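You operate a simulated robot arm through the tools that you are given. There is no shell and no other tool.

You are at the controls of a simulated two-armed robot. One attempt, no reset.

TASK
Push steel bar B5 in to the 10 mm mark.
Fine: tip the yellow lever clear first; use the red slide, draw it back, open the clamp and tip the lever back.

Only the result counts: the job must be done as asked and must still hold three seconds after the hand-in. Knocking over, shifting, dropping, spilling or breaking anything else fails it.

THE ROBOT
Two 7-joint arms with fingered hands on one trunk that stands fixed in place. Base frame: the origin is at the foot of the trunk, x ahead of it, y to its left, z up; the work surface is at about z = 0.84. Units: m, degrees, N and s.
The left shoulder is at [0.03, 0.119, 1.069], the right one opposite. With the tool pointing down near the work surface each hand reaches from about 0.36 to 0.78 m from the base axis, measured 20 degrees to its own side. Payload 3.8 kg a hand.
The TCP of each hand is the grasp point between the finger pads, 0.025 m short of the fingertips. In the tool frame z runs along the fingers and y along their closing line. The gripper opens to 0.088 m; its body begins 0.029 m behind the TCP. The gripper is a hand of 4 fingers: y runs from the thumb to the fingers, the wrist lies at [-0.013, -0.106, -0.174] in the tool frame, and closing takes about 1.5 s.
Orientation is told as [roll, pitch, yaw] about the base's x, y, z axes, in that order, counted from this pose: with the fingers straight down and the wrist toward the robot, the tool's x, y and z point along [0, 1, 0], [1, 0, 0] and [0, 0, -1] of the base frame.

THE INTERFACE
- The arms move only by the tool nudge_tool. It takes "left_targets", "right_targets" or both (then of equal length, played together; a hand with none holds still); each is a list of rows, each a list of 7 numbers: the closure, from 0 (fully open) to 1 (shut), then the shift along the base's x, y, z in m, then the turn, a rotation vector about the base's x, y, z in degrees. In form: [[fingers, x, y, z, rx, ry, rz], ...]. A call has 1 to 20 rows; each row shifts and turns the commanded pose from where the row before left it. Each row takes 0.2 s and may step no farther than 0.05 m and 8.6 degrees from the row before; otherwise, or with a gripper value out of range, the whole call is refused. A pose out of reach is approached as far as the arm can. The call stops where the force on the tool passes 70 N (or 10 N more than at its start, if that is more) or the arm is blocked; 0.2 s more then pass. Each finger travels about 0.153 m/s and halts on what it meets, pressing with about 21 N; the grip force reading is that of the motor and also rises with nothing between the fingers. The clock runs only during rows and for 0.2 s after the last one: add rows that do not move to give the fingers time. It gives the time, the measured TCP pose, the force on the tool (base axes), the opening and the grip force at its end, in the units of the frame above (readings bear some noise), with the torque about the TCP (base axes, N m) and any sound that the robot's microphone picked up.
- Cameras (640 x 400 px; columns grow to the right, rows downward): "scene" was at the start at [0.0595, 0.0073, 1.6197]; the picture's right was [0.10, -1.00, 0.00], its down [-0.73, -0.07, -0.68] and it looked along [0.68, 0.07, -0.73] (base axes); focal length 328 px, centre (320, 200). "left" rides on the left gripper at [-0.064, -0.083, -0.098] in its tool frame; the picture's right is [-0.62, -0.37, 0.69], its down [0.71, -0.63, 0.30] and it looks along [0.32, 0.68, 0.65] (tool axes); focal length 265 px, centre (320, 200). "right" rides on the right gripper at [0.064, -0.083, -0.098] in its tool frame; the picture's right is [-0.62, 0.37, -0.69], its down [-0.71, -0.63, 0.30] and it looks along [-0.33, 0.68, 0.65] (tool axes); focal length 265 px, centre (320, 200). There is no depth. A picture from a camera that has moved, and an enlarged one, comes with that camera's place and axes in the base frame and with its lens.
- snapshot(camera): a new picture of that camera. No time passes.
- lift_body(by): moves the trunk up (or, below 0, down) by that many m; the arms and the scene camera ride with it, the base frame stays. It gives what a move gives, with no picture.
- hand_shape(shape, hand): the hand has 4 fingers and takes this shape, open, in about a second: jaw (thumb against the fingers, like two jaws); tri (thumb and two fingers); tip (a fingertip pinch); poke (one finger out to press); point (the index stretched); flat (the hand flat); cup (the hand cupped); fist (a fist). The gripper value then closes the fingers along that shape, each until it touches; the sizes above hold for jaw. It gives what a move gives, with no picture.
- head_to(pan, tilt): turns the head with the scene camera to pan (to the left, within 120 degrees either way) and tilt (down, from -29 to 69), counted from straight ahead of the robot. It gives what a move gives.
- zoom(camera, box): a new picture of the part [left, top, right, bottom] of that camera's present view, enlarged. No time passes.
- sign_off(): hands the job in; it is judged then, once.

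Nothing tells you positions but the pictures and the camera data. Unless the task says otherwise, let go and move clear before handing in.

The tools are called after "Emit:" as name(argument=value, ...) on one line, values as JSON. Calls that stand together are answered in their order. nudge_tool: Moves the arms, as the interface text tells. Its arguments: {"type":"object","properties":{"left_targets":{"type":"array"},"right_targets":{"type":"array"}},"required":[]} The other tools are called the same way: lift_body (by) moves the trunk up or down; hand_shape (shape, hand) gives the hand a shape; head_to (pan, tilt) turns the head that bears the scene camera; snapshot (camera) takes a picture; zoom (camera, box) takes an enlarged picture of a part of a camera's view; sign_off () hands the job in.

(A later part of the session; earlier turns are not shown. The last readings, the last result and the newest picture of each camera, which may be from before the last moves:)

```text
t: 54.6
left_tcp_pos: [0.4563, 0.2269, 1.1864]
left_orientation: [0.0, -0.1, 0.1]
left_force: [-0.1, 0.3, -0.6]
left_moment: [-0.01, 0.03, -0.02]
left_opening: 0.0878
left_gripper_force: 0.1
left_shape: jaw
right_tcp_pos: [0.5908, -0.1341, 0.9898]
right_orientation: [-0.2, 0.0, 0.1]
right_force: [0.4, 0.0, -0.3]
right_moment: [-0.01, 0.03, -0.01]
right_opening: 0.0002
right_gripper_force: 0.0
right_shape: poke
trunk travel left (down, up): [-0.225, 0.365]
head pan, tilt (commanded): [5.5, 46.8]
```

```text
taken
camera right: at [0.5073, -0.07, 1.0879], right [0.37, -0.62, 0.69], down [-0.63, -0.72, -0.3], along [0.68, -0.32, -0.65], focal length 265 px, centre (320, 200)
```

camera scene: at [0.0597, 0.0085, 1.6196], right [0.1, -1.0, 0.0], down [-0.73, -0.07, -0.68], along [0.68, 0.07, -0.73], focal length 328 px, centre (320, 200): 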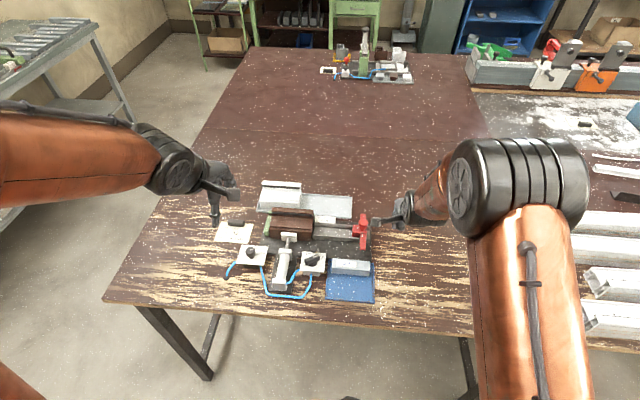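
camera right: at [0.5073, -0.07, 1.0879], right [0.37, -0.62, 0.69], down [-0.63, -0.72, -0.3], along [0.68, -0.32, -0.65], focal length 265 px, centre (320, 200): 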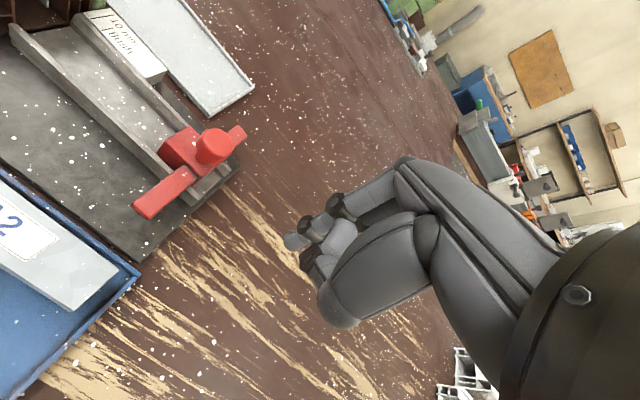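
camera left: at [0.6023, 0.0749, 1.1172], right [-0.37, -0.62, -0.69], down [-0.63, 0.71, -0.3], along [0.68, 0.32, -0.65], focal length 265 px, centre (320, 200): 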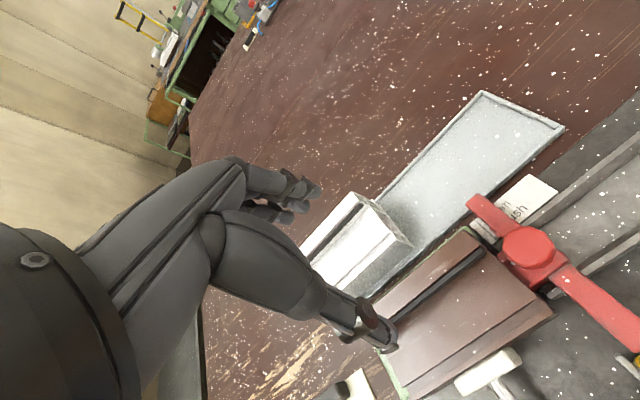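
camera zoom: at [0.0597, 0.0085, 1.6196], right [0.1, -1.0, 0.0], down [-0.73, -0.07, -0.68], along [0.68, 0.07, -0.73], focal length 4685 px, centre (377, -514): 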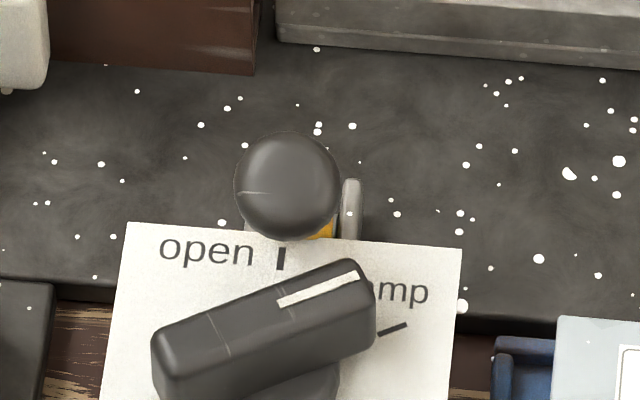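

The ball (≈[0.554, 0.0725, 0.902]) sits where the knob handle would swing to "open", so I'll tip the lever back first, then open the clamp. I'll bring the index finger above the knob, on the robot's side of the ball.

Emit:
nudge_tool(right_targets=[[0, -0.0128, 0.04, 0, 0, 0, 0], [0, -0.0128, 0.04, 0, 0, 0, 0], [0, -0.0128, 0.04, 0, 0, 0, 0], [0, -0.0128, 0.04, 0, 0, 0, 0], [0, -0.0126, 0.042, 0, 0, 0, 0], [0, 0, 0, -0.025, 0, 0, 0], [0, 0, 0, -0.018, 0, 0, 0], [0, 0, 0, 0, 0, 0, 0]])

Emit:
zoom(camera="right", box=[200, 120, 420, 320])

Emit:
zoom(camera="left", box=[470, 100, 590, 200])

```text
t: 56.4
left_tcp_pos: [0.4556, 0.226, 1.186]
left_orientation: [0.0, -0.1, 0.0]
left_force: [-1.0, 0.3, -0.1]
left_moment: [0.02, 0.01, 0.01]
left_opening: 0.0879
left_gripper_force: 0.0
left_shape: jaw
right_tcp_pos: [0.5261, 0.0661, 0.947]
right_orientation: [0.0, 0.0, 0.0]
right_force: [0.4, -0.4, -0.4]
right_moment: [0.01, -0.01, 0.01]
right_opening: 0.0
right_gripper_force: 0.0
right_shape: poke
trunk travel left (down, up): [-0.225, 0.365]
head pan, tilt (commanded): [5.5, 46.8]
```

```text
2.00 times, centred on (310, 220) of right
camera zoom: at [0.4432, 0.1303, 1.0447], right [0.37, -0.62, 0.69], down [-0.63, -0.71, -0.3], along [0.68, -0.32, -0.65], focal length 531 px, centre (340, 160)
```

zoom: 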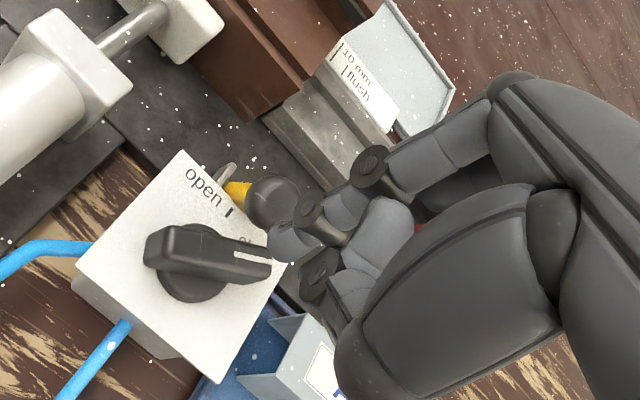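

```text
4.00 times, centred on (530, 150) of left
camera zoom: at [0.3736, 0.1622, 1.2858], right [-0.37, -0.62, -0.69], down [-0.63, 0.71, -0.3], along [0.68, 0.32, -0.65], focal length 1062 px, centre (-520, 400)
```

zoom: 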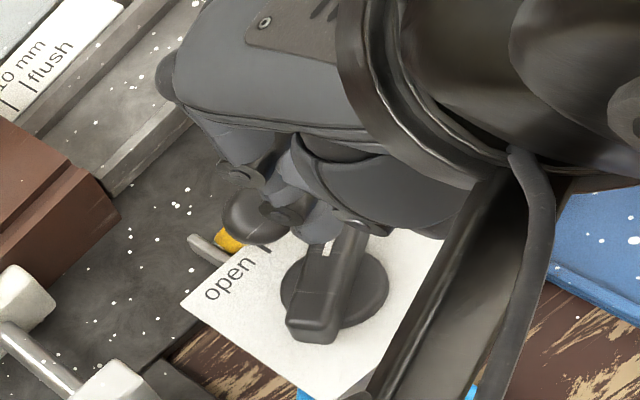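

The fingertip is at about [0.529, 0.070, 0.920] above the knob handle. I'll lower it to just above the handle top and push the ball forward (+x) along its arc.

Emit:
nudge_tool(right_targets=[[0, 0, 0.001, -0.01, 0, 0, 0], [0, 0, 0, -0.0085, 0, 0, 0], [0, 0.006, 0, 0, 0, 0, 0], [0, 0.007, 0, 0.001, 0, 0, 0], [0, 0.007, 0, 0.0015, 0, 0, 0], [0, 0.007, 0, 0.001, 0, 0, 0], [0, 0, 0, 0, 0, 0, 0]])

Emit:
zoom(camera="right", box=[200, 120, 420, 320])

Emit:
zoom(camera="left", box=[470, 100, 590, 200])

```text
t: 58.0
left_tcp_pos: [0.4557, 0.2261, 1.1871]
left_orientation: [0.0, -0.1, 0.1]
left_force: [0.5, 0.7, 0.5]
left_moment: [0.0, 0.0, -0.01]
left_opening: 0.0877
left_gripper_force: 0.1
left_shape: jaw
right_tcp_pos: [0.5524, 0.0667, 0.9347]
right_orientation: [-0.1, 0.0, -0.1]
right_force: [-0.3, -1.9, 2.3]
right_moment: [0.0, 0.02, 0.01]
right_opening: 0.0
right_gripper_force: 0.1
right_shape: poke
trunk travel left (down, up): [-0.225, 0.365]
head pan, tilt (commanded): [5.5, 46.8]
```

```text
2.00 times, centred on (310, 220) of right
camera zoom: at [0.4703, 0.1305, 1.0314], right [0.37, -0.62, 0.69], down [-0.63, -0.72, -0.3], along [0.68, -0.32, -0.65], focal length 531 px, centre (340, 160)
```

zoom: 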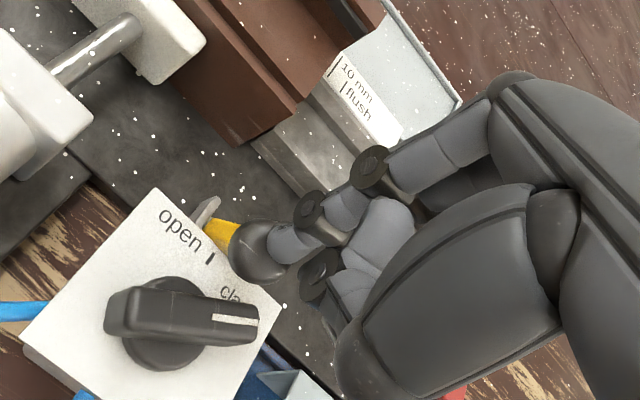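

```text
4.00 times, centred on (530, 150) of left
camera zoom: at [0.3734, 0.1623, 1.2859], right [-0.37, -0.62, -0.69], down [-0.63, 0.71, -0.3], along [0.68, 0.32, -0.65], focal length 1062 px, centre (-520, 400)
```

zoom: 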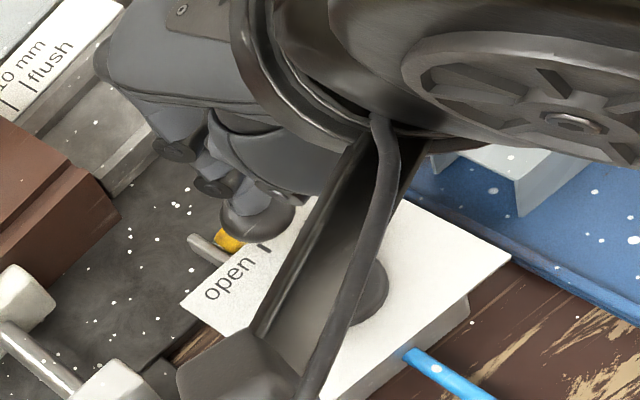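

The finger climbed over the ball instead of tipping it, because the knob handle prevents reaching low enough from this side with the right hand. The left hand's mirrored index can reach lower beside the handle, so I'll withdraw the right hand to a viewing pose and use the left.

Emit:
nudge_tool(right_targets=[[0, -0.003, 0, 0.04, 0, 0, 0], [0, 0, 0, 0.04, 0, 0, 0], [0, -0.016, -0.035, 0, 0, 0, 8.5], [0, -0.016, -0.035, 0, 0, 0, 8.5], [0, -0.016, -0.035, 0, 0, 0, 8.5], [0, -0.016, -0.035, 0, 0, 0, 8.5], [0, -0.016, -0.035, 0, 0, 0, 8.5], [0, -0.016, -0.035, 0, 0, 0, 8.5], [0, 0, 0, 0, 0, 0, 8.5], [0, 0, 0, 0, 0, 0, 0]])

Emit:
hand_shape(hand="left", shape="poke")

Emit:
snapshot(camera="right")

Emit:
snapshot(camera="left")

Emit:
zoom(camera="scene", box=[180, 140, 380, 300])

```text
t: 60.2
left_tcp_pos: [0.4567, 0.2249, 1.1865]
left_orientation: [0.0, -0.1, 0.1]
left_force: [-0.3, 0.0, 0.0]
left_moment: [-0.01, -0.02, -0.01]
left_opening: 0.0877
left_gripper_force: 0.2
left_shape: jaw
right_tcp_pos: [0.4544, -0.1429, 1.0125]
right_orientation: [-0.1, 0.0, 59.7]
right_force: [-0.9, 0.0, 0.2]
right_moment: [0.04, -0.03, 0.01]
right_opening: 0.0
right_gripper_force: 0.0
right_shape: poke
trunk travel left (down, up): [-0.225, 0.365]
head pan, tilt (commanded): [5.5, 46.8]
```

```text
t: 61.1
left_tcp_pos: [0.4547, 0.2261, 1.1868]
left_orientation: [0.0, 0.0, 0.1]
left_force: [0.2, 0.3, 0.8]
left_moment: [0.0, -0.04, 0.02]
left_opening: 0.0
left_gripper_force: 0.0
left_shape: poke
right_tcp_pos: [0.4549, -0.1413, 1.012]
right_orientation: [0.0, -0.1, 59.6]
right_force: [0.2, 0.5, -0.9]
right_moment: [-0.01, 0.01, -0.01]
right_opening: 0.0
right_gripper_force: 0.1
right_shape: poke
trunk travel left (down, up): [-0.225, 0.365]
head pan, tilt (commanded): [5.5, 46.8]
```

```text
taken
camera right: at [0.3575, -0.1817, 1.1105], right [0.72, 0.0, 0.69], down [0.3, -0.91, -0.3], along [0.63, 0.42, -0.65], focal length 265 px, centre (320, 200)
```

right: 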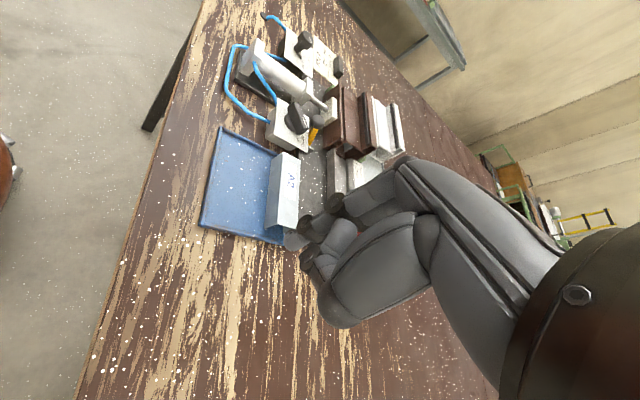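

```text
taken
camera left: at [0.3736, 0.1621, 1.2858], right [-0.37, -0.62, -0.69], down [-0.63, 0.71, -0.3], along [0.68, 0.32, -0.65], focal length 265 px, centre (320, 200)
```

left: 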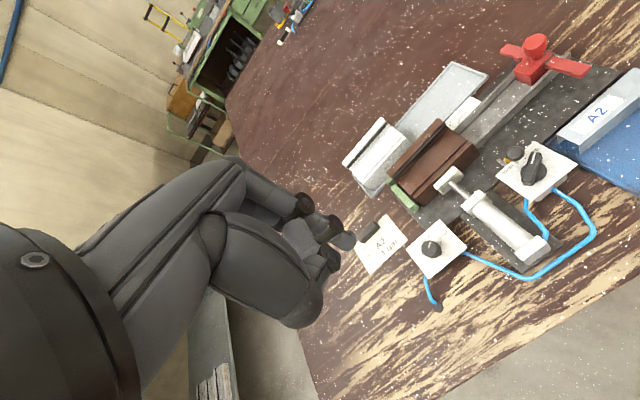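

```text
2.50 times, centred on (280, 220) of scene
camera zoom: at [0.0595, 0.0072, 1.6197], right [0.1, -1.0, 0.0], down [-0.73, -0.07, -0.68], along [0.68, 0.07, -0.73], focal length 820 px, centre (420, 150)
```

zoom: 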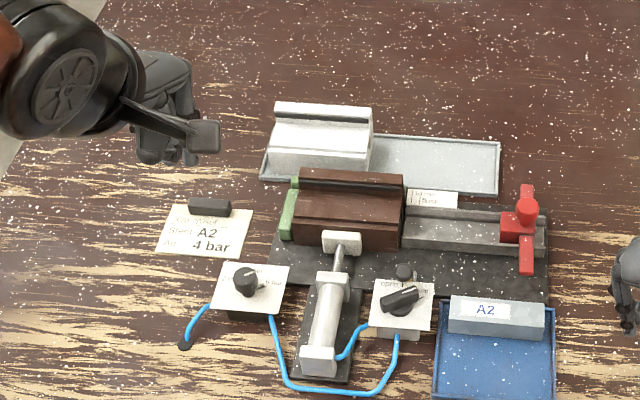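

The left hand is in poke shape, and the right camera now looks at the knob and lever from the side. I'll zoom there to confirm the gap between the handle and the ball.

Emit:
zoom(camera="right", box=[270, 85, 350, 155])

Emit:
zoom(camera="right", box=[290, 95, 330, 125])

```text
5.71 times, centred on (310, 120) of right
camera zoom: at [0.3575, -0.1817, 1.1105], right [0.72, 0.0, 0.69], down [0.3, -0.91, -0.3], along [0.63, 0.42, -0.65], focal length 1517 px, centre (377, 657)
```

zoom: 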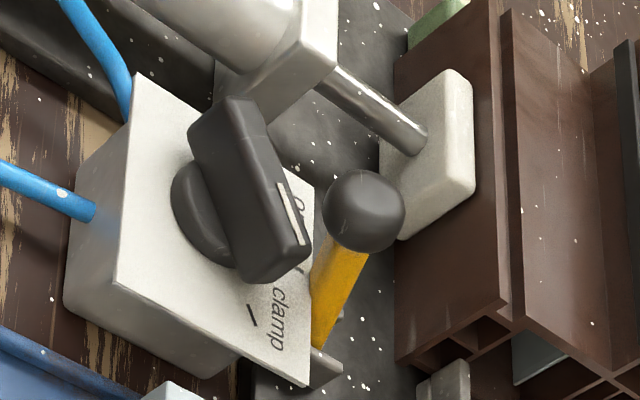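

```text
13.33 times, centred on (310, 110) of right
camera zoom: at [0.3575, -0.1817, 1.1105], right [0.72, 0.0, 0.69], down [0.3, -0.91, -0.3], along [0.63, 0.42, -0.65], focal length 3539 px, centre (453, 1400)
```

zoom: 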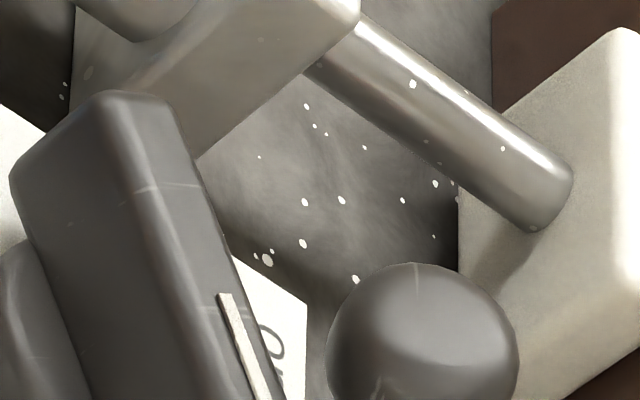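

The ball is at about [0.555, 0.0725, 0.901], with a visible gap to the handle on its +y side. I'll bring the left index down toward a point just left of that gap, stopping 45 mm above to check alignment.

Emit:
nudge_tool(left_targets=[[0, 0.0129, -0.0217, -0.0378, 0, 0, 0], [0, 0.0129, -0.0217, -0.0378, 0, 0, 0], [0, 0.0129, -0.0217, -0.0378, 0, 0, 0], [0, 0.0129, -0.0217, -0.0378, 0, 0, 0], [0, 0.0129, -0.0217, -0.0378, 0, 0, 0], [0, 0.0129, -0.0217, -0.0368, 0, 0, 0], [0, 0, 0, 0, 0, 0, 0], [0, 0, 0, 0, 0, 0, 0]])

Emit:
zoom(camera="right", box=[260, 60, 360, 155])

Emit:
zoom(camera="left", box=[240, 140, 480, 320])

```text
t: 62.9
left_tcp_pos: [0.532, 0.0944, 0.9613]
left_orientation: [0.1, 0.0, 0.1]
left_force: [0.2, -0.9, -0.4]
left_moment: [0.0, 0.02, 0.01]
left_opening: 0.0
left_gripper_force: 0.1
left_shape: poke
right_tcp_pos: [0.4544, -0.1442, 1.0123]
right_orientation: [0.1, 0.0, 59.5]
right_force: [0.3, -0.4, -0.3]
right_moment: [0.04, -0.01, 0.03]
right_opening: 0.0002
right_gripper_force: 0.1
right_shape: poke
trunk travel left (down, up): [-0.225, 0.365]
head pan, tilt (commanded): [5.5, 46.8]
```

```text
4.21 times, centred on (310, 108) of right
camera zoom: at [0.3578, -0.182, 1.1103], right [0.72, 0.0, 0.69], down [0.3, -0.91, -0.3], along [0.63, 0.43, -0.65], focal length 1118 px, centre (362, 590)
```

zoom: 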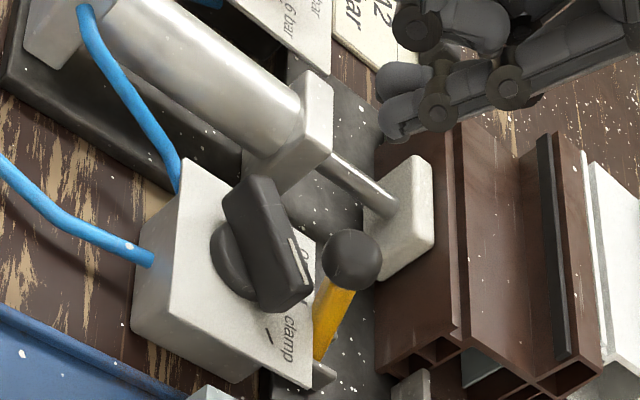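

```text
2.22 times, centred on (360, 230) of left
camera zoom: at [0.4499, 0.0309, 1.0608], right [-0.37, -0.62, -0.69], down [-0.63, 0.71, -0.3], along [0.68, 0.33, -0.65], focal length 590 px, centre (231, 133)
```

zoom: 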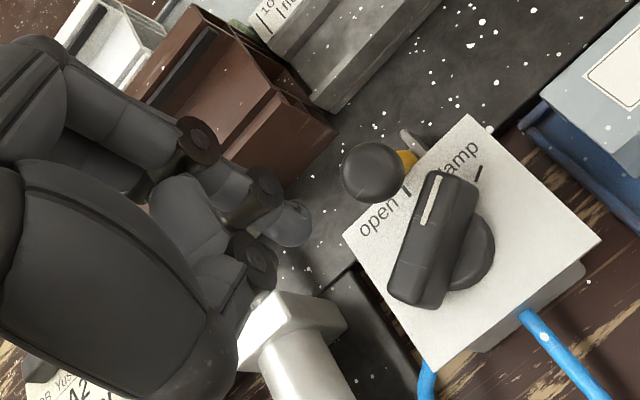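

The left index tip is at about [0.537, 0.091, 0.934], left of the gap and clear of the handle and ball. I'll lower it to ball height.

Emit:
nudge_tool(left_targets=[[0, 0, 0, -0.016, 0, 0, 0], [0, 0, 0, -0.015, 0, 0, 0], [0, 0, 0, -0.013, 0, 0, 0], [0, 0, 0, 0, 0, 0, 0]])

Emit:
zoom(camera="right", box=[280, 85, 350, 145])

Emit:
zoom(camera="left", box=[300, 180, 440, 290])

```text
t: 63.9
left_tcp_pos: [0.5308, 0.0945, 0.9186]
left_orientation: [0.0, -0.2, 0.1]
left_force: [-1.3, 0.9, 5.8]
left_moment: [-0.04, 0.0, 0.01]
left_opening: 0.0
left_gripper_force: 0.0
left_shape: poke
right_tcp_pos: [0.454, -0.1422, 1.0129]
right_orientation: [-0.1, 0.0, 59.5]
right_force: [-0.4, 0.6, 0.3]
right_moment: [-0.02, 0.01, 0.0]
right_opening: 0.0
right_gripper_force: 0.1
right_shape: poke
trunk travel left (down, up): [-0.225, 0.365]
head pan, tilt (commanded): [5.5, 46.8]
```

```text
6.67 times, centred on (315, 115) of right
camera zoom: at [0.3571, -0.1817, 1.1107], right [0.72, 0.0, 0.69], down [0.3, -0.91, -0.3], along [0.63, 0.42, -0.65], focal length 1769 px, centre (353, 767)
```

zoom: 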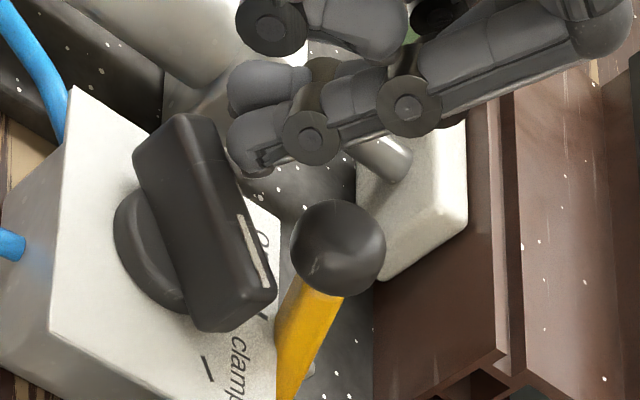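

```text
3.64 times, centred on (370, 235) of left
camera zoom: at [0.4487, 0.0309, 1.0175], right [-0.37, -0.62, -0.69], down [-0.63, 0.71, -0.31], along [0.68, 0.32, -0.65], focal length 965 px, centre (138, 73)
```

zoom: 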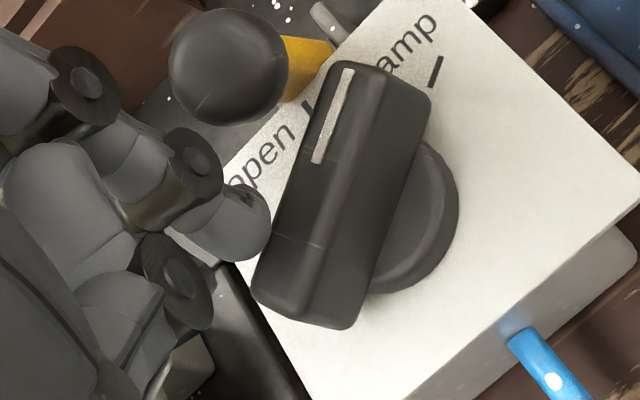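

A light 6 N upward contact appeared, probably the fingertip brushing the handle edge. I'll shift slightly forward and then ease the finger diagonally toward the ball.

Emit:
nudge_tool(left_targets=[[0, 0.003, 0.001, 0.002, 0, 0, 0], [0, 0, 0, 0, 0, 0, 0]])

Emit:
zoom(camera="left", box=[300, 160, 440, 270])

Emit:
zoom(camera="right", box=[260, 60, 360, 155])

```text
t: 64.5
left_tcp_pos: [0.5329, 0.0963, 0.9199]
left_orientation: [0.0, -0.1, 0.0]
left_force: [-0.3, 1.4, 0.0]
left_moment: [0.03, 0.0, 0.02]
left_opening: 0.0
left_gripper_force: 0.1
left_shape: poke
right_tcp_pos: [0.4546, -0.1417, 1.0128]
right_orientation: [0.0, 0.0, 59.5]
right_force: [-0.2, 0.9, 0.2]
right_moment: [0.01, -0.02, -0.04]
right_opening: 0.0
right_gripper_force: 0.0
right_shape: poke
trunk travel left (down, up): [-0.225, 0.365]
head pan, tilt (commanded): [5.5, 46.8]
```

```text
3.64 times, centred on (370, 215) of left
camera zoom: at [0.4518, 0.0317, 1.019], right [-0.37, -0.62, -0.69], down [-0.63, 0.71, -0.3], along [0.68, 0.33, -0.65], focal length 965 px, centre (138, 146)
```

zoom: 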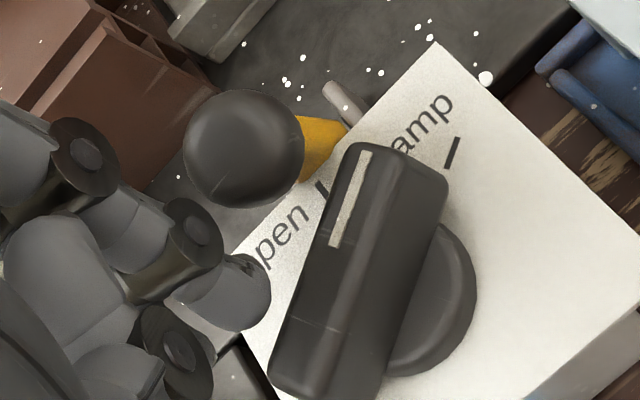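

```text
4.21 times, centred on (310, 108) of right
camera zoom: at [0.3574, -0.1819, 1.1105], right [0.72, 0.0, 0.69], down [0.3, -0.91, -0.3], along [0.63, 0.42, -0.65], focal length 1118 px, centre (362, 590)
```

zoom: 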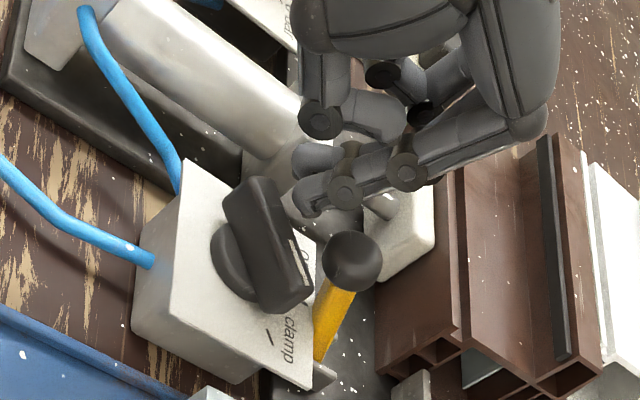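

Contact is gone and the fingertip is beside the gap. I'll slide it behind the ball (between ball and handle) and push along the lever's arc toward +x.

Emit:
nudge_tool(left_targets=[[0, 0.0015, -0.005, -0.0005, 0, 0, 0], [0, 0.0015, -0.004, -0.0005, 0, 0, 0], [0, 0.0046, 0, 0.0013, 0, 0, 0], [0, 0.0046, 0, 0.0012, 0, 0, 0], [0, 0.0047, 0, 0.0005, 0, 0, 0], [0, 0.0047, 0, 0.0004, 0, 0, 0], [0, 0, 0, 0, 0, 0, 0]])

Emit:
zoom(camera="left", box=[300, 140, 440, 250])

Emit:
zoom(camera="right", box=[260, 60, 360, 155])

```text
t: 66.1
left_tcp_pos: [0.5558, 0.0866, 0.9217]
left_orientation: [-0.1, 0.0, 0.0]
left_force: [-1.4, 0.7, -1.2]
left_moment: [0.01, -0.02, -0.03]
left_opening: 0.0
left_gripper_force: 0.0
left_shape: poke
right_tcp_pos: [0.4547, -0.1424, 1.0115]
right_orientation: [0.0, 0.0, 59.5]
right_force: [0.4, -0.7, 0.1]
right_moment: [0.01, -0.03, 0.01]
right_opening: 0.0001
right_gripper_force: 0.0
right_shape: poke
trunk travel left (down, up): [-0.225, 0.365]
head pan, tilt (commanded): [5.5, 46.8]
```

```text
3.64 times, centred on (370, 195) of left
camera zoom: at [0.474, 0.0225, 1.0211], right [-0.37, -0.62, -0.69], down [-0.63, 0.71, -0.3], along [0.68, 0.32, -0.65], focal length 965 px, centre (138, 218)
```

zoom: 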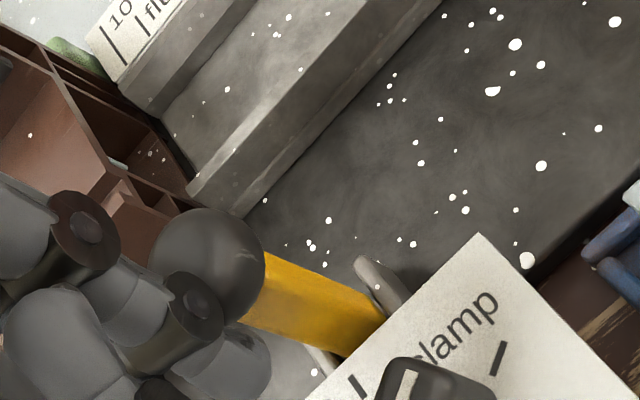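

```text
4.21 times, centred on (310, 108) of right
camera zoom: at [0.3575, -0.1818, 1.1105], right [0.72, 0.0, 0.69], down [0.3, -0.91, -0.3], along [0.63, 0.42, -0.65], focal length 1118 px, centre (362, 590)
```

zoom: 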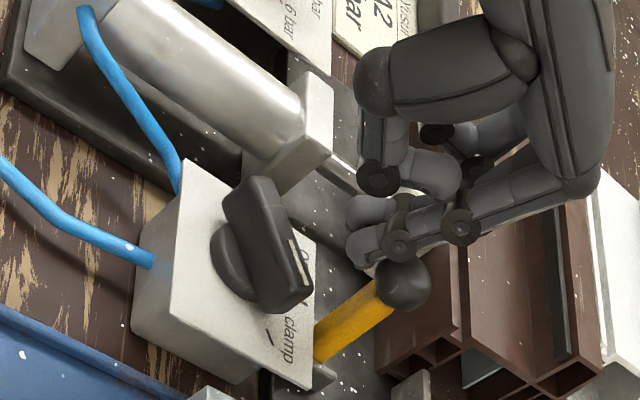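

The lever is swinging forward past vertical. I'll push a little further and look.

Emit:
nudge_tool(left_targets=[[0, 0.005, -0.001, -0.0002, 0, 0, 0], [0, 0.005, -0.001, -0.0005, 0, 0, 0], [0, 0.005, -0.001, -0.001, 0, 0, 0], [0, 0, 0, 0, 0, 0, 0], [0, 0, 0, 0, 0, 0, 0]])

Emit:
zoom(camera="left", box=[290, 120, 440, 240])

Emit:
zoom(camera="right", box=[260, 60, 360, 155])

```text
t: 67.3
left_tcp_pos: [0.5701, 0.0838, 0.9207]
left_orientation: [0.0, 0.0, 0.1]
left_force: [0.6, 0.1, 0.2]
left_moment: [0.01, 0.01, 0.03]
left_opening: 0.0
left_gripper_force: 0.1
left_shape: poke
right_tcp_pos: [0.4548, -0.1419, 1.012]
right_orientation: [0.0, 0.0, 59.5]
right_force: [0.6, 0.0, 0.1]
right_moment: [-0.01, -0.01, 0.02]
right_opening: 0.0
right_gripper_force: 0.0
right_shape: poke
trunk travel left (down, up): [-0.225, 0.365]
head pan, tilt (commanded): [5.5, 46.8]
```

```text
3.33 times, centred on (365, 180) of left
camera zoom: at [0.489, 0.0203, 1.0191], right [-0.37, -0.62, -0.69], down [-0.63, 0.71, -0.3], along [0.68, 0.33, -0.65], focal length 885 px, centre (170, 267)
```

zoom: 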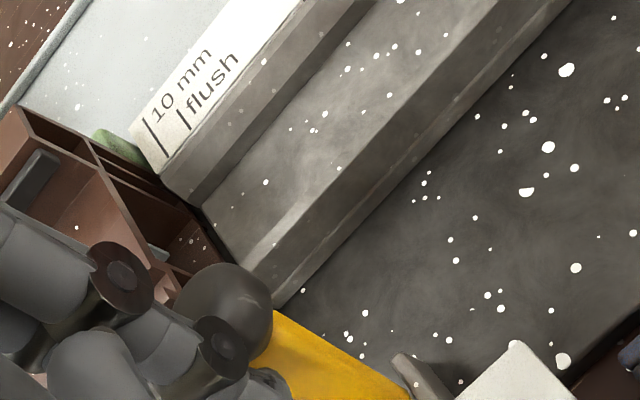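

```text
4.21 times, centred on (310, 108) of right
camera zoom: at [0.3576, -0.1818, 1.1105], right [0.72, 0.0, 0.69], down [0.3, -0.91, -0.3], along [0.63, 0.42, -0.65], focal length 1118 px, centre (362, 590)
```

zoom: 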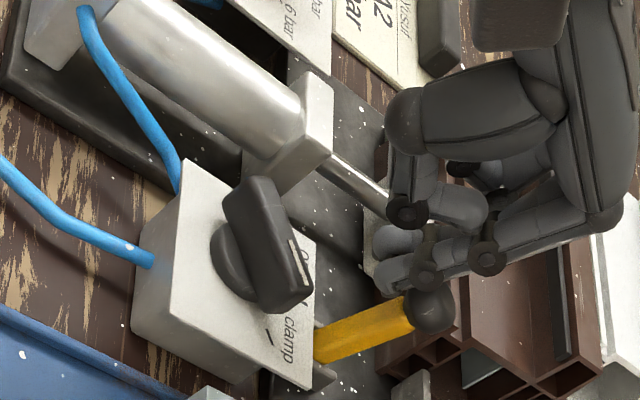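

The ball is now at x≈0.591, heading for its original rest near 0.608. A further 12 mm should seat it.

Emit:
nudge_tool(left_targets=[[0, 0.005, -0.001, -0.0012, 0, 0, 0], [0, 0.005, -0.001, -0.0015, 0, 0, 0], [0, 0.004, -0.001, -0.0015, 0, 0, 0], [0, 0, 0, 0, 0, 0, 0], [0, 0, 0, 0, 0, 0, 0]])

Emit:
zoom(camera="left", box=[290, 120, 440, 240])

Emit:
zoom(camera="right", box=[260, 60, 360, 155])

```text
t: 68.5
left_tcp_pos: [0.5845, 0.0802, 0.9151]
left_orientation: [-0.1, 0.1, 0.0]
left_force: [0.9, 0.9, -1.3]
left_moment: [-0.03, -0.01, 0.01]
left_opening: 0.0
left_gripper_force: 0.1
left_shape: poke
right_tcp_pos: [0.4547, -0.1419, 1.0126]
right_orientation: [0.1, 0.0, 59.5]
right_force: [-0.6, 0.2, -0.8]
right_moment: [-0.01, 0.02, 0.04]
right_opening: 0.0
right_gripper_force: 0.2
right_shape: poke
trunk travel left (down, up): [-0.225, 0.365]
head pan, tilt (commanded): [5.5, 46.8]
```

```text
3.33 times, centred on (365, 180) of left
camera zoom: at [0.5026, 0.0173, 1.015], right [-0.37, -0.62, -0.69], down [-0.63, 0.71, -0.3], along [0.68, 0.33, -0.65], focal length 885 px, centre (170, 267)
```

zoom: 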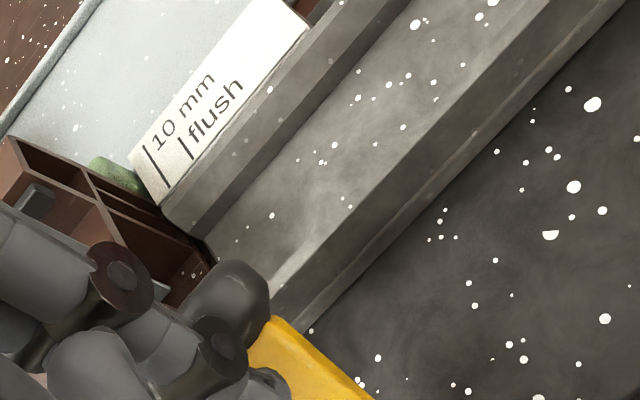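

```text
4.21 times, centred on (310, 108) of right
camera zoom: at [0.3576, -0.1818, 1.1105], right [0.72, 0.0, 0.69], down [0.3, -0.91, -0.3], along [0.63, 0.42, -0.65], focal length 1118 px, centre (362, 590)
```

zoom: 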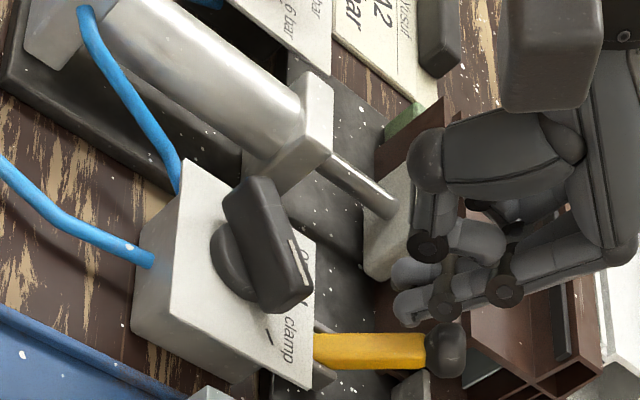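

The lever is back in its original leaning position over the channel. I'll back the left finger off and raise it clear.

Emit:
nudge_tool(left_targets=[[0, -0.008, 0.002, 0.002, 0, 0, 0], [0, -0.005, 0.002, 0.03, 0, 0, 0], [0, 0, 0, 0.045, 0, 0, 0], [0, -0.02, 0.035, 0.025, 0, 0, 0], [0, -0.02, 0.035, 0.025, 0, 0, 0], [0, -0.02, 0.035, 0.025, 0, 0, 0], [0, -0.02, 0.035, 0.025, 0, 0, 0], [0, -0.02, 0.03, 0.025, 0, 0, 0], [0, 0, 0, 0, 0, 0, 0]])

Emit:
zoom(camera="right", box=[260, 80, 380, 190])

Emit:
zoom(camera="scene", box=[270, 190, 390, 270])

Emit:
zoom(camera="right", box=[320, 125, 370, 160])

```text
t: 70.5
left_tcp_pos: [0.4736, 0.2531, 1.1191]
left_orientation: [0.0, 0.0, 0.1]
left_force: [0.6, 0.2, 1.2]
left_moment: [0.03, -0.02, -0.01]
left_opening: 0.0
left_gripper_force: 0.1
left_shape: poke
right_tcp_pos: [0.4559, -0.1428, 1.0116]
right_orientation: [0.1, 0.0, 59.5]
right_force: [0.1, -0.1, 0.4]
right_moment: [0.01, 0.01, 0.01]
right_opening: 0.0001
right_gripper_force: 0.2
right_shape: poke
trunk travel left (down, up): [-0.225, 0.365]
head pan, tilt (commanded): [5.5, 46.8]
```

```text
3.64 times, centred on (320, 135) of right
camera zoom: at [0.3582, -0.1822, 1.1102], right [0.72, 0.0, 0.69], down [0.3, -0.91, -0.3], along [0.63, 0.43, -0.65], focal length 965 px, centre (320, 436)
```

zoom: 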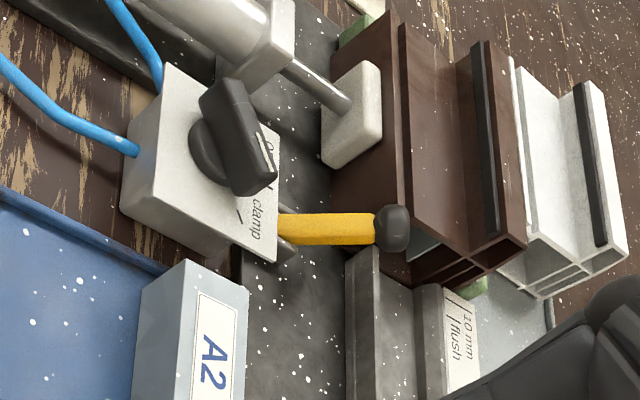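

```text
5.00 times, centred on (330, 230) of scene
camera zoom: at [0.0606, 0.0065, 1.6196], right [0.1, -1.0, 0.0], down [-0.73, -0.07, -0.68], along [0.68, 0.07, -0.73], focal length 1640 px, centre (270, 50)
```

zoom: 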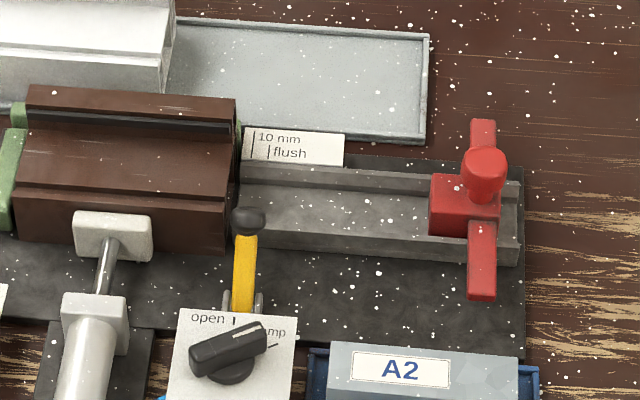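

```text
11.43 times, centred on (345, 142) of right
camera zoom: at [0.3582, -0.1822, 1.1102], right [0.72, 0.0, 0.69], down [0.3, -0.91, -0.3], along [0.63, 0.43, -0.65], focal length 3033 px, centre (34, 857)
```

zoom: 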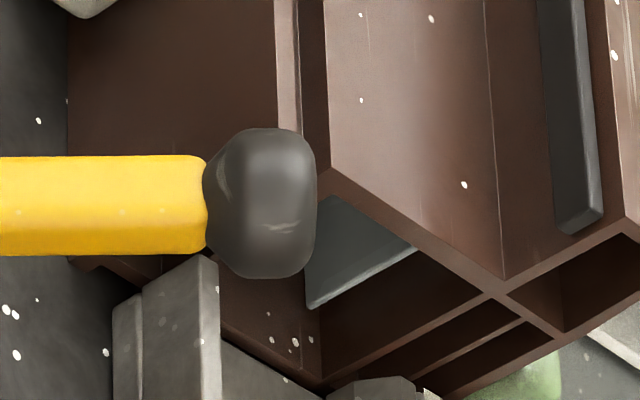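

The lever is back, the slide is back, and I can see the bar inside the profile mouth. I'll zoom into the mouth to verify the bar's depth directly.

Emit:
zoom(camera="right", box=[336, 132, 368, 152])

Emit:
zoom(camera="scene", box=[304, 206, 328, 236])

```text
16.00 times, centred on (352, 142) of right
camera zoom: at [0.3582, -0.1822, 1.1102], right [0.72, 0.0, 0.69], down [0.3, -0.91, -0.3], along [0.63, 0.43, -0.65], focal length 4246 px, centre (-192, 1128)
```

zoom: 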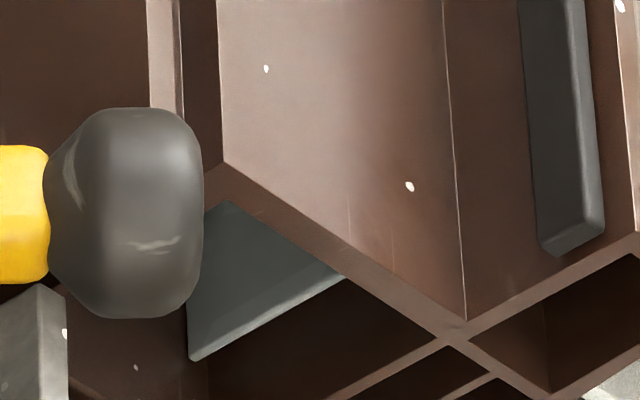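

```text
13.33 times, centred on (316, 221) of scene
camera zoom: at [0.0606, 0.0065, 1.6196], right [0.1, -1.0, 0.0], down [-0.73, -0.07, -0.68], along [0.68, 0.07, -0.73], focal length 4373 px, centre (373, -80)
```

zoom: 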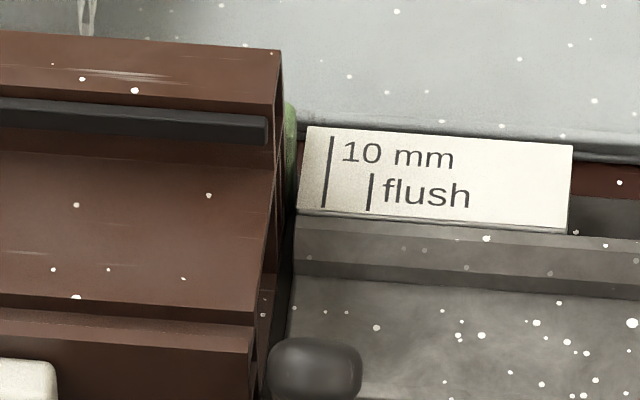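

My estimates of the bar depth (pointer ≈9.5, block ≈10–10.9, and this view ≈10–11 mm) all bracket 10 mm, so the depth is good. Now the clamp: I'll switch the right hand to jaw shape and bring it above the clamp knob with its closing line across the handle (yaw ≈30°), moving the left hand further away.

Emit:
hand_shape(hand="right", shape="jaw")

Emit:
nudge_tool(left_targets=[[0, -0.003, 0.01, 0.012, 0, 0, 0], [0, -0.003, 0.01, 0.012, 0, 0, 0], [0, -0.003, 0.01, 0.012, 0, 0, 0], [0, -0.003, 0.01, 0.012, 0, 0, 0], [0, -0.003, 0.01, 0.012, 0, 0, 0], [0, -0.003, 0.01, 0.012, 0, 0, 0], [0, 0, 0, 0, 0, 0, 0]], right_targets=[[0.2, 0.0121, 0.0361, -0.002, 0, 0, -4.9], [0.3, 0.0121, 0.0361, -0.002, 0, 0, -4.9], [0.4, 0.0121, 0.0361, -0.002, 0, 0, -4.9], [0.45, 0.0121, 0.0361, -0.002, 0, 0, -4.9], [0.45, 0.0121, 0.0361, -0.002, 0, 0, -4.9], [0.45, 0.012, 0.036, -0.002, 0, 0, -5], [0.45, 0, 0, 0, 0, 0, 0]])

Emit:
snapshot(camera="right")

Emit:
zoom(camera="right", box=[180, 130, 420, 330])

Emit:
snapshot(camera="scene")

```text
t: 71.4
left_tcp_pos: [0.4729, 0.2527, 1.1185]
left_orientation: [-0.1, 0.0, 0.0]
left_force: [0.1, 0.9, -0.4]
left_moment: [-0.03, 0.0, 0.03]
left_opening: 0.0
left_gripper_force: 0.0
left_shape: poke
right_tcp_pos: [0.4556, -0.142, 1.0115]
right_orientation: [-0.1, 0.0, 59.6]
right_force: [-0.8, 0.6, -0.6]
right_moment: [-0.02, 0.03, 0.02]
right_opening: 0.0877
right_gripper_force: 0.0
right_shape: jaw
trunk travel left (down, up): [-0.225, 0.365]
head pan, tilt (commanded): [5.5, 46.8]
```

```text
t: 73.0
left_tcp_pos: [0.4538, 0.313, 1.1914]
left_orientation: [-0.1, 0.0, 0.0]
left_force: [0.4, 0.5, 0.5]
left_moment: [0.03, 0.02, 0.02]
left_opening: 0.0
left_gripper_force: 0.1
left_shape: poke
right_tcp_pos: [0.5268, 0.0721, 0.9999]
right_orientation: [0.1, -0.1, 29.9]
right_force: [0.1, 0.1, -0.1]
right_moment: [0.02, 0.03, 0.01]
right_opening: 0.0488
right_gripper_force: 0.0
right_shape: jaw
trunk travel left (down, up): [-0.225, 0.365]
head pan, tilt (commanded): [5.5, 46.8]
```

```text
taken
camera right: at [0.423, 0.0868, 1.0982], right [0.63, -0.35, 0.69], down [-0.19, -0.93, -0.31], along [0.75, 0.06, -0.65], focal length 265 px, centre (320, 200)
```

right: 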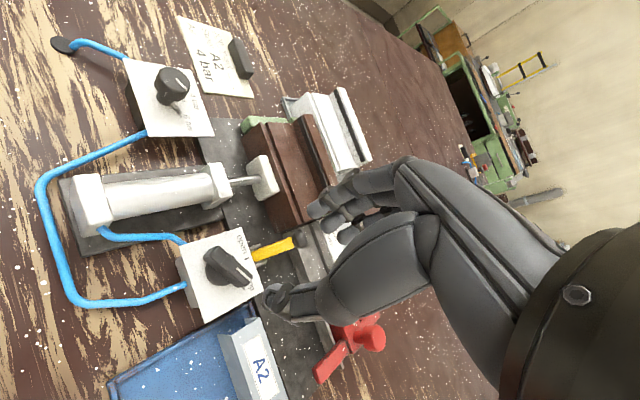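

```text
2.00 times, centred on (300, 230) of right
camera zoom: at [0.423, 0.0868, 1.0982], right [0.63, -0.35, 0.69], down [-0.19, -0.93, -0.31], along [0.75, 0.06, -0.65], focal length 531 px, centre (360, 140)
```

zoom: 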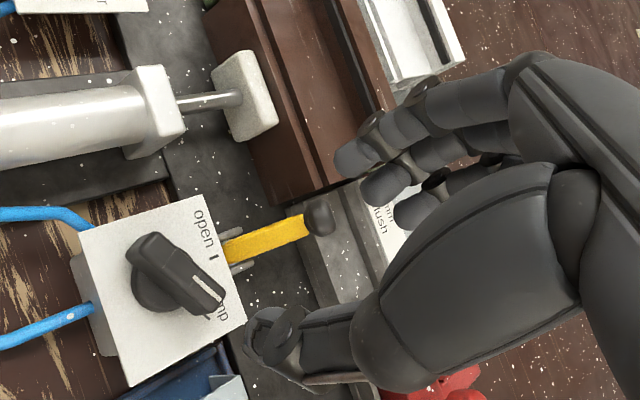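

```text
taken
camera scene: at [0.0599, 0.0058, 1.6196], right [0.1, -1.0, 0.0], down [-0.73, -0.07, -0.68], along [0.68, 0.07, -0.73], focal length 328 px, centre (320, 200)
```

scene: 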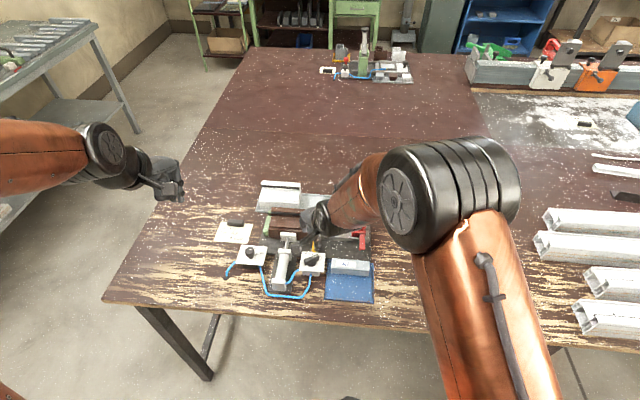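

The open hand is above the knob with its closing line across the handle. I'll lower it in stages so the thumb and fingers straddle the handle.

Emit:
nudge_tool(right_targets=[[0.45, 0.0003, 0.002, -0.03, 0, 0, 0], [0.45, 0, 0, -0.03, 0, 0, 0], [0.45, 0, 0, 0, 0, 0, 0]])

Emit:
zoom(camera="right", box=[180, 130, 420, 330])

Emit:
zoom(camera="scene", box=[280, 200, 376, 280])

```text
t: 73.8
left_tcp_pos: [0.4522, 0.3145, 1.1906]
left_orientation: [0.0, 0.0, 0.0]
left_force: [0.7, -0.1, -0.4]
left_moment: [0.02, -0.02, 0.01]
left_opening: 0.0002
left_gripper_force: 0.1
left_shape: poke
right_tcp_pos: [0.5272, 0.076, 0.9413]
right_orientation: [0.1, 0.0, 30.0]
right_force: [0.0, 0.1, 0.7]
right_moment: [0.01, 0.0, -0.02]
right_opening: 0.0488
right_gripper_force: 0.0
right_shape: jaw
trunk travel left (down, up): [-0.225, 0.365]
head pan, tilt (commanded): [5.5, 46.8]
```

```text
2.00 times, centred on (300, 230) of right
camera zoom: at [0.4236, 0.09, 1.0396], right [0.63, -0.35, 0.69], down [-0.19, -0.93, -0.3], along [0.75, 0.06, -0.65], focal length 531 px, centre (360, 140)
```

zoom: 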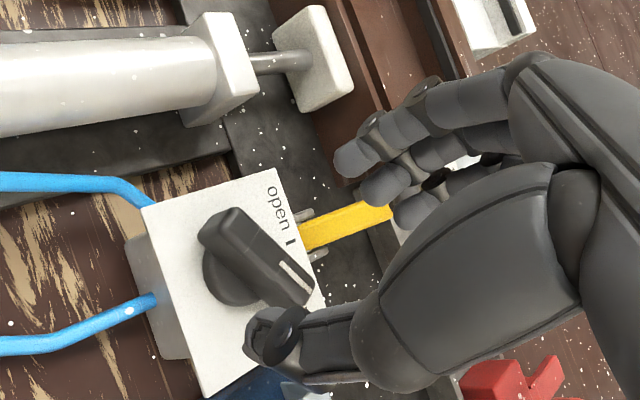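

```text
5.00 times, centred on (328, 240) of scene
camera zoom: at [0.0593, 0.0075, 1.6197], right [0.1, -1.0, 0.0], down [-0.73, -0.07, -0.68], along [0.68, 0.07, -0.73], focal length 1640 px, centre (280, 0)
```

zoom: 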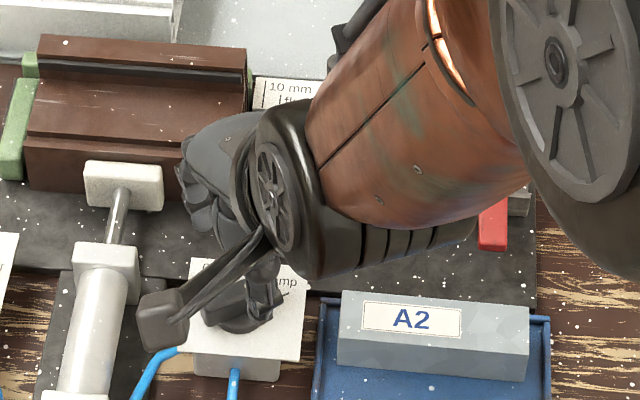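

The hand camera shows the handle centre about 5 mm nearer the robot than my TCP. I'll correct for that and lower a bit more before rechecking.

Emit:
nudge_tool(right_targets=[[0.45, -0.005, 0.001, -0.008, 0, 0, 0], [0.45, 0, 0, -0.008, 0, 0, 0], [0.45, 0, 0, 0, 0, 0, 0]])

Emit:
zoom(camera="right", box=[200, 150, 400, 310])

Emit:
zoom(camera="scene", box=[300, 230, 348, 270])

```text
t: 74.6
left_tcp_pos: [0.4541, 0.3149, 1.1903]
left_orientation: [0.0, 0.0, 0.0]
left_force: [0.9, 0.4, 0.5]
left_moment: [0.03, 0.01, -0.05]
left_opening: 0.0
left_gripper_force: 0.1
left_shape: poke
right_tcp_pos: [0.5232, 0.0764, 0.9245]
right_orientation: [-0.1, 0.0, 30.1]
right_force: [0.1, -0.2, -0.6]
right_moment: [0.02, 0.01, -0.05]
right_opening: 0.0488
right_gripper_force: 0.1
right_shape: jaw
trunk travel left (down, up): [-0.225, 0.365]
head pan, tilt (commanded): [5.5, 46.8]
```

```text
2.50 times, centred on (300, 230) of right
camera zoom: at [0.4186, 0.0903, 1.0228], right [0.63, -0.35, 0.69], down [-0.19, -0.93, -0.3], along [0.75, 0.06, -0.65], focal length 664 px, centre (370, 125)
```

zoom: 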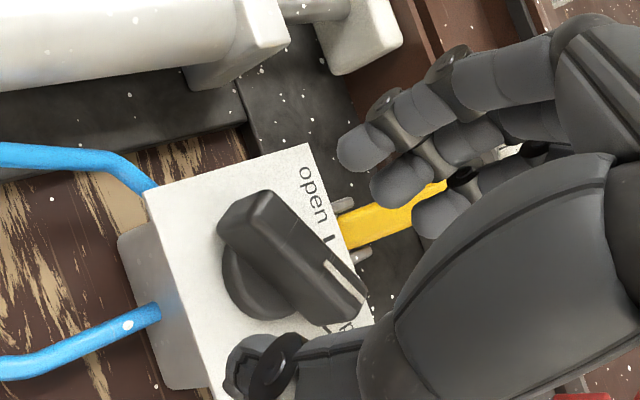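

```text
10.00 times, centred on (324, 250) of scene
camera zoom: at [0.0594, 0.0074, 1.6197], right [0.1, -1.0, 0.0], down [-0.73, -0.07, -0.68], along [0.68, 0.07, -0.73], focal length 3280 px, centre (280, -300)
```

zoom: 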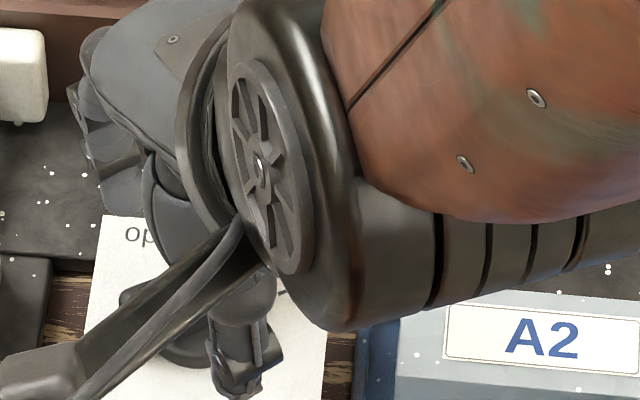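

The handle lies between thumb and fingers. I'll lower the last ~16 mm with care for contact with the knob's base disc.

Emit:
nudge_tool(right_targets=[[0.45, 0.001, 0, -0.006, 0, 0, 0], [0.45, 0, 0, -0.006, 0, 0, 0], [0.45, 0, 0, -0.003, 0, 0, 0], [0.45, 0, 0, 0, 0, 0, 0]])

Emit:
zoom(camera="right", box=[200, 150, 400, 310])

```text
t: 75.6
left_tcp_pos: [0.4533, 0.3144, 1.1905]
left_orientation: [0.0, 0.0, 0.0]
left_force: [0.8, 0.1, 0.7]
left_moment: [0.03, 0.02, 0.0]
left_opening: 0.0
left_gripper_force: 0.0
left_shape: poke
right_tcp_pos: [0.5216, 0.0755, 0.9084]
right_orientation: [-0.1, 0.1, 30.0]
right_force: [-0.2, 0.2, -0.3]
right_moment: [-0.01, 0.01, 0.04]
right_opening: 0.0488
right_gripper_force: 0.0
right_shape: jaw
trunk travel left (down, up): [-0.225, 0.365]
head pan, tilt (commanded): [5.5, 46.8]
```

```text
2.50 times, centred on (300, 230) of right
camera zoom: at [0.4191, 0.09, 1.0074], right [0.63, -0.35, 0.69], down [-0.19, -0.93, -0.3], along [0.75, 0.06, -0.65], focal length 664 px, centre (370, 125)
```

zoom: 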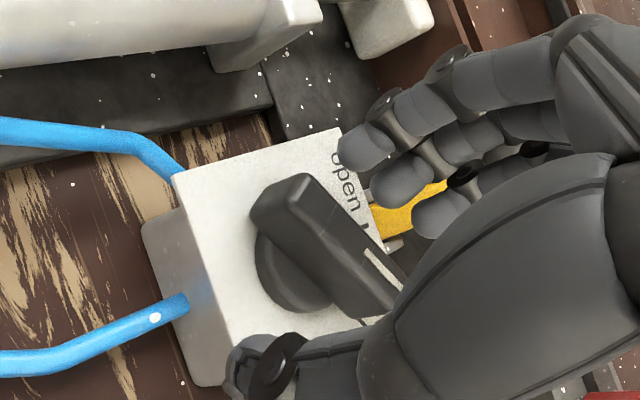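

The handle is centred between the thumb and the three fingers, with no contact yet. I'll close the hand on it.

Emit:
nudge_tool(right_targets=[[0.6, 0, 0, 0, 0, 0, 0], [0.75, 0, 0, 0, 0, 0, 0], [0.9, 0, 0, 0, 0, 0, 0], [1.0, 0, 0, 0, 0, 0, 0], [1.0, 0, 0, 0, 0, 0, 0], [1.0, 0, 0, 0, 0, 0, 0]])

Emit:
zoom(camera="right", box=[200, 150, 400, 310])

```text
t: 77.0
left_tcp_pos: [0.4543, 0.3149, 1.1897]
left_orientation: [0.0, 0.1, 0.0]
left_force: [0.3, 0.1, -0.2]
left_moment: [-0.03, 0.03, 0.02]
left_opening: 0.0002
left_gripper_force: 0.0
left_shape: poke
right_tcp_pos: [0.5237, 0.0776, 0.9101]
right_orientation: [0.0, 0.0, 30.1]
right_force: [6.7, 4.6, 1.1]
right_moment: [0.1, -0.16, 0.07]
right_opening: 0.0064
right_gripper_force: 21.4
right_shape: jaw
trunk travel left (down, up): [-0.225, 0.365]
head pan, tilt (commanded): [5.5, 46.8]
```

```text
2.50 times, centred on (300, 230) of right
camera zoom: at [0.4199, 0.0906, 1.0075], right [0.63, -0.35, 0.69], down [-0.19, -0.93, -0.3], along [0.75, 0.06, -0.65], focal length 664 px, centre (370, 125)
```

zoom: 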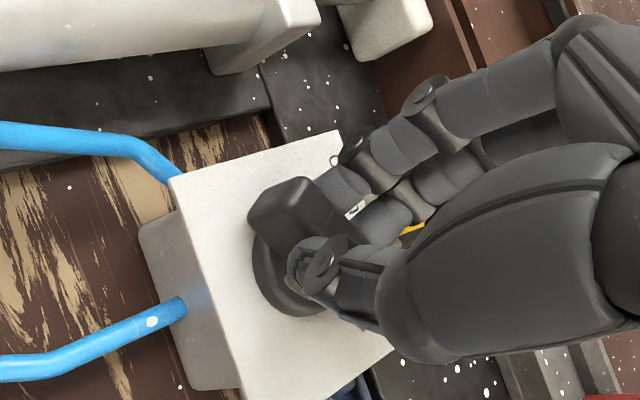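

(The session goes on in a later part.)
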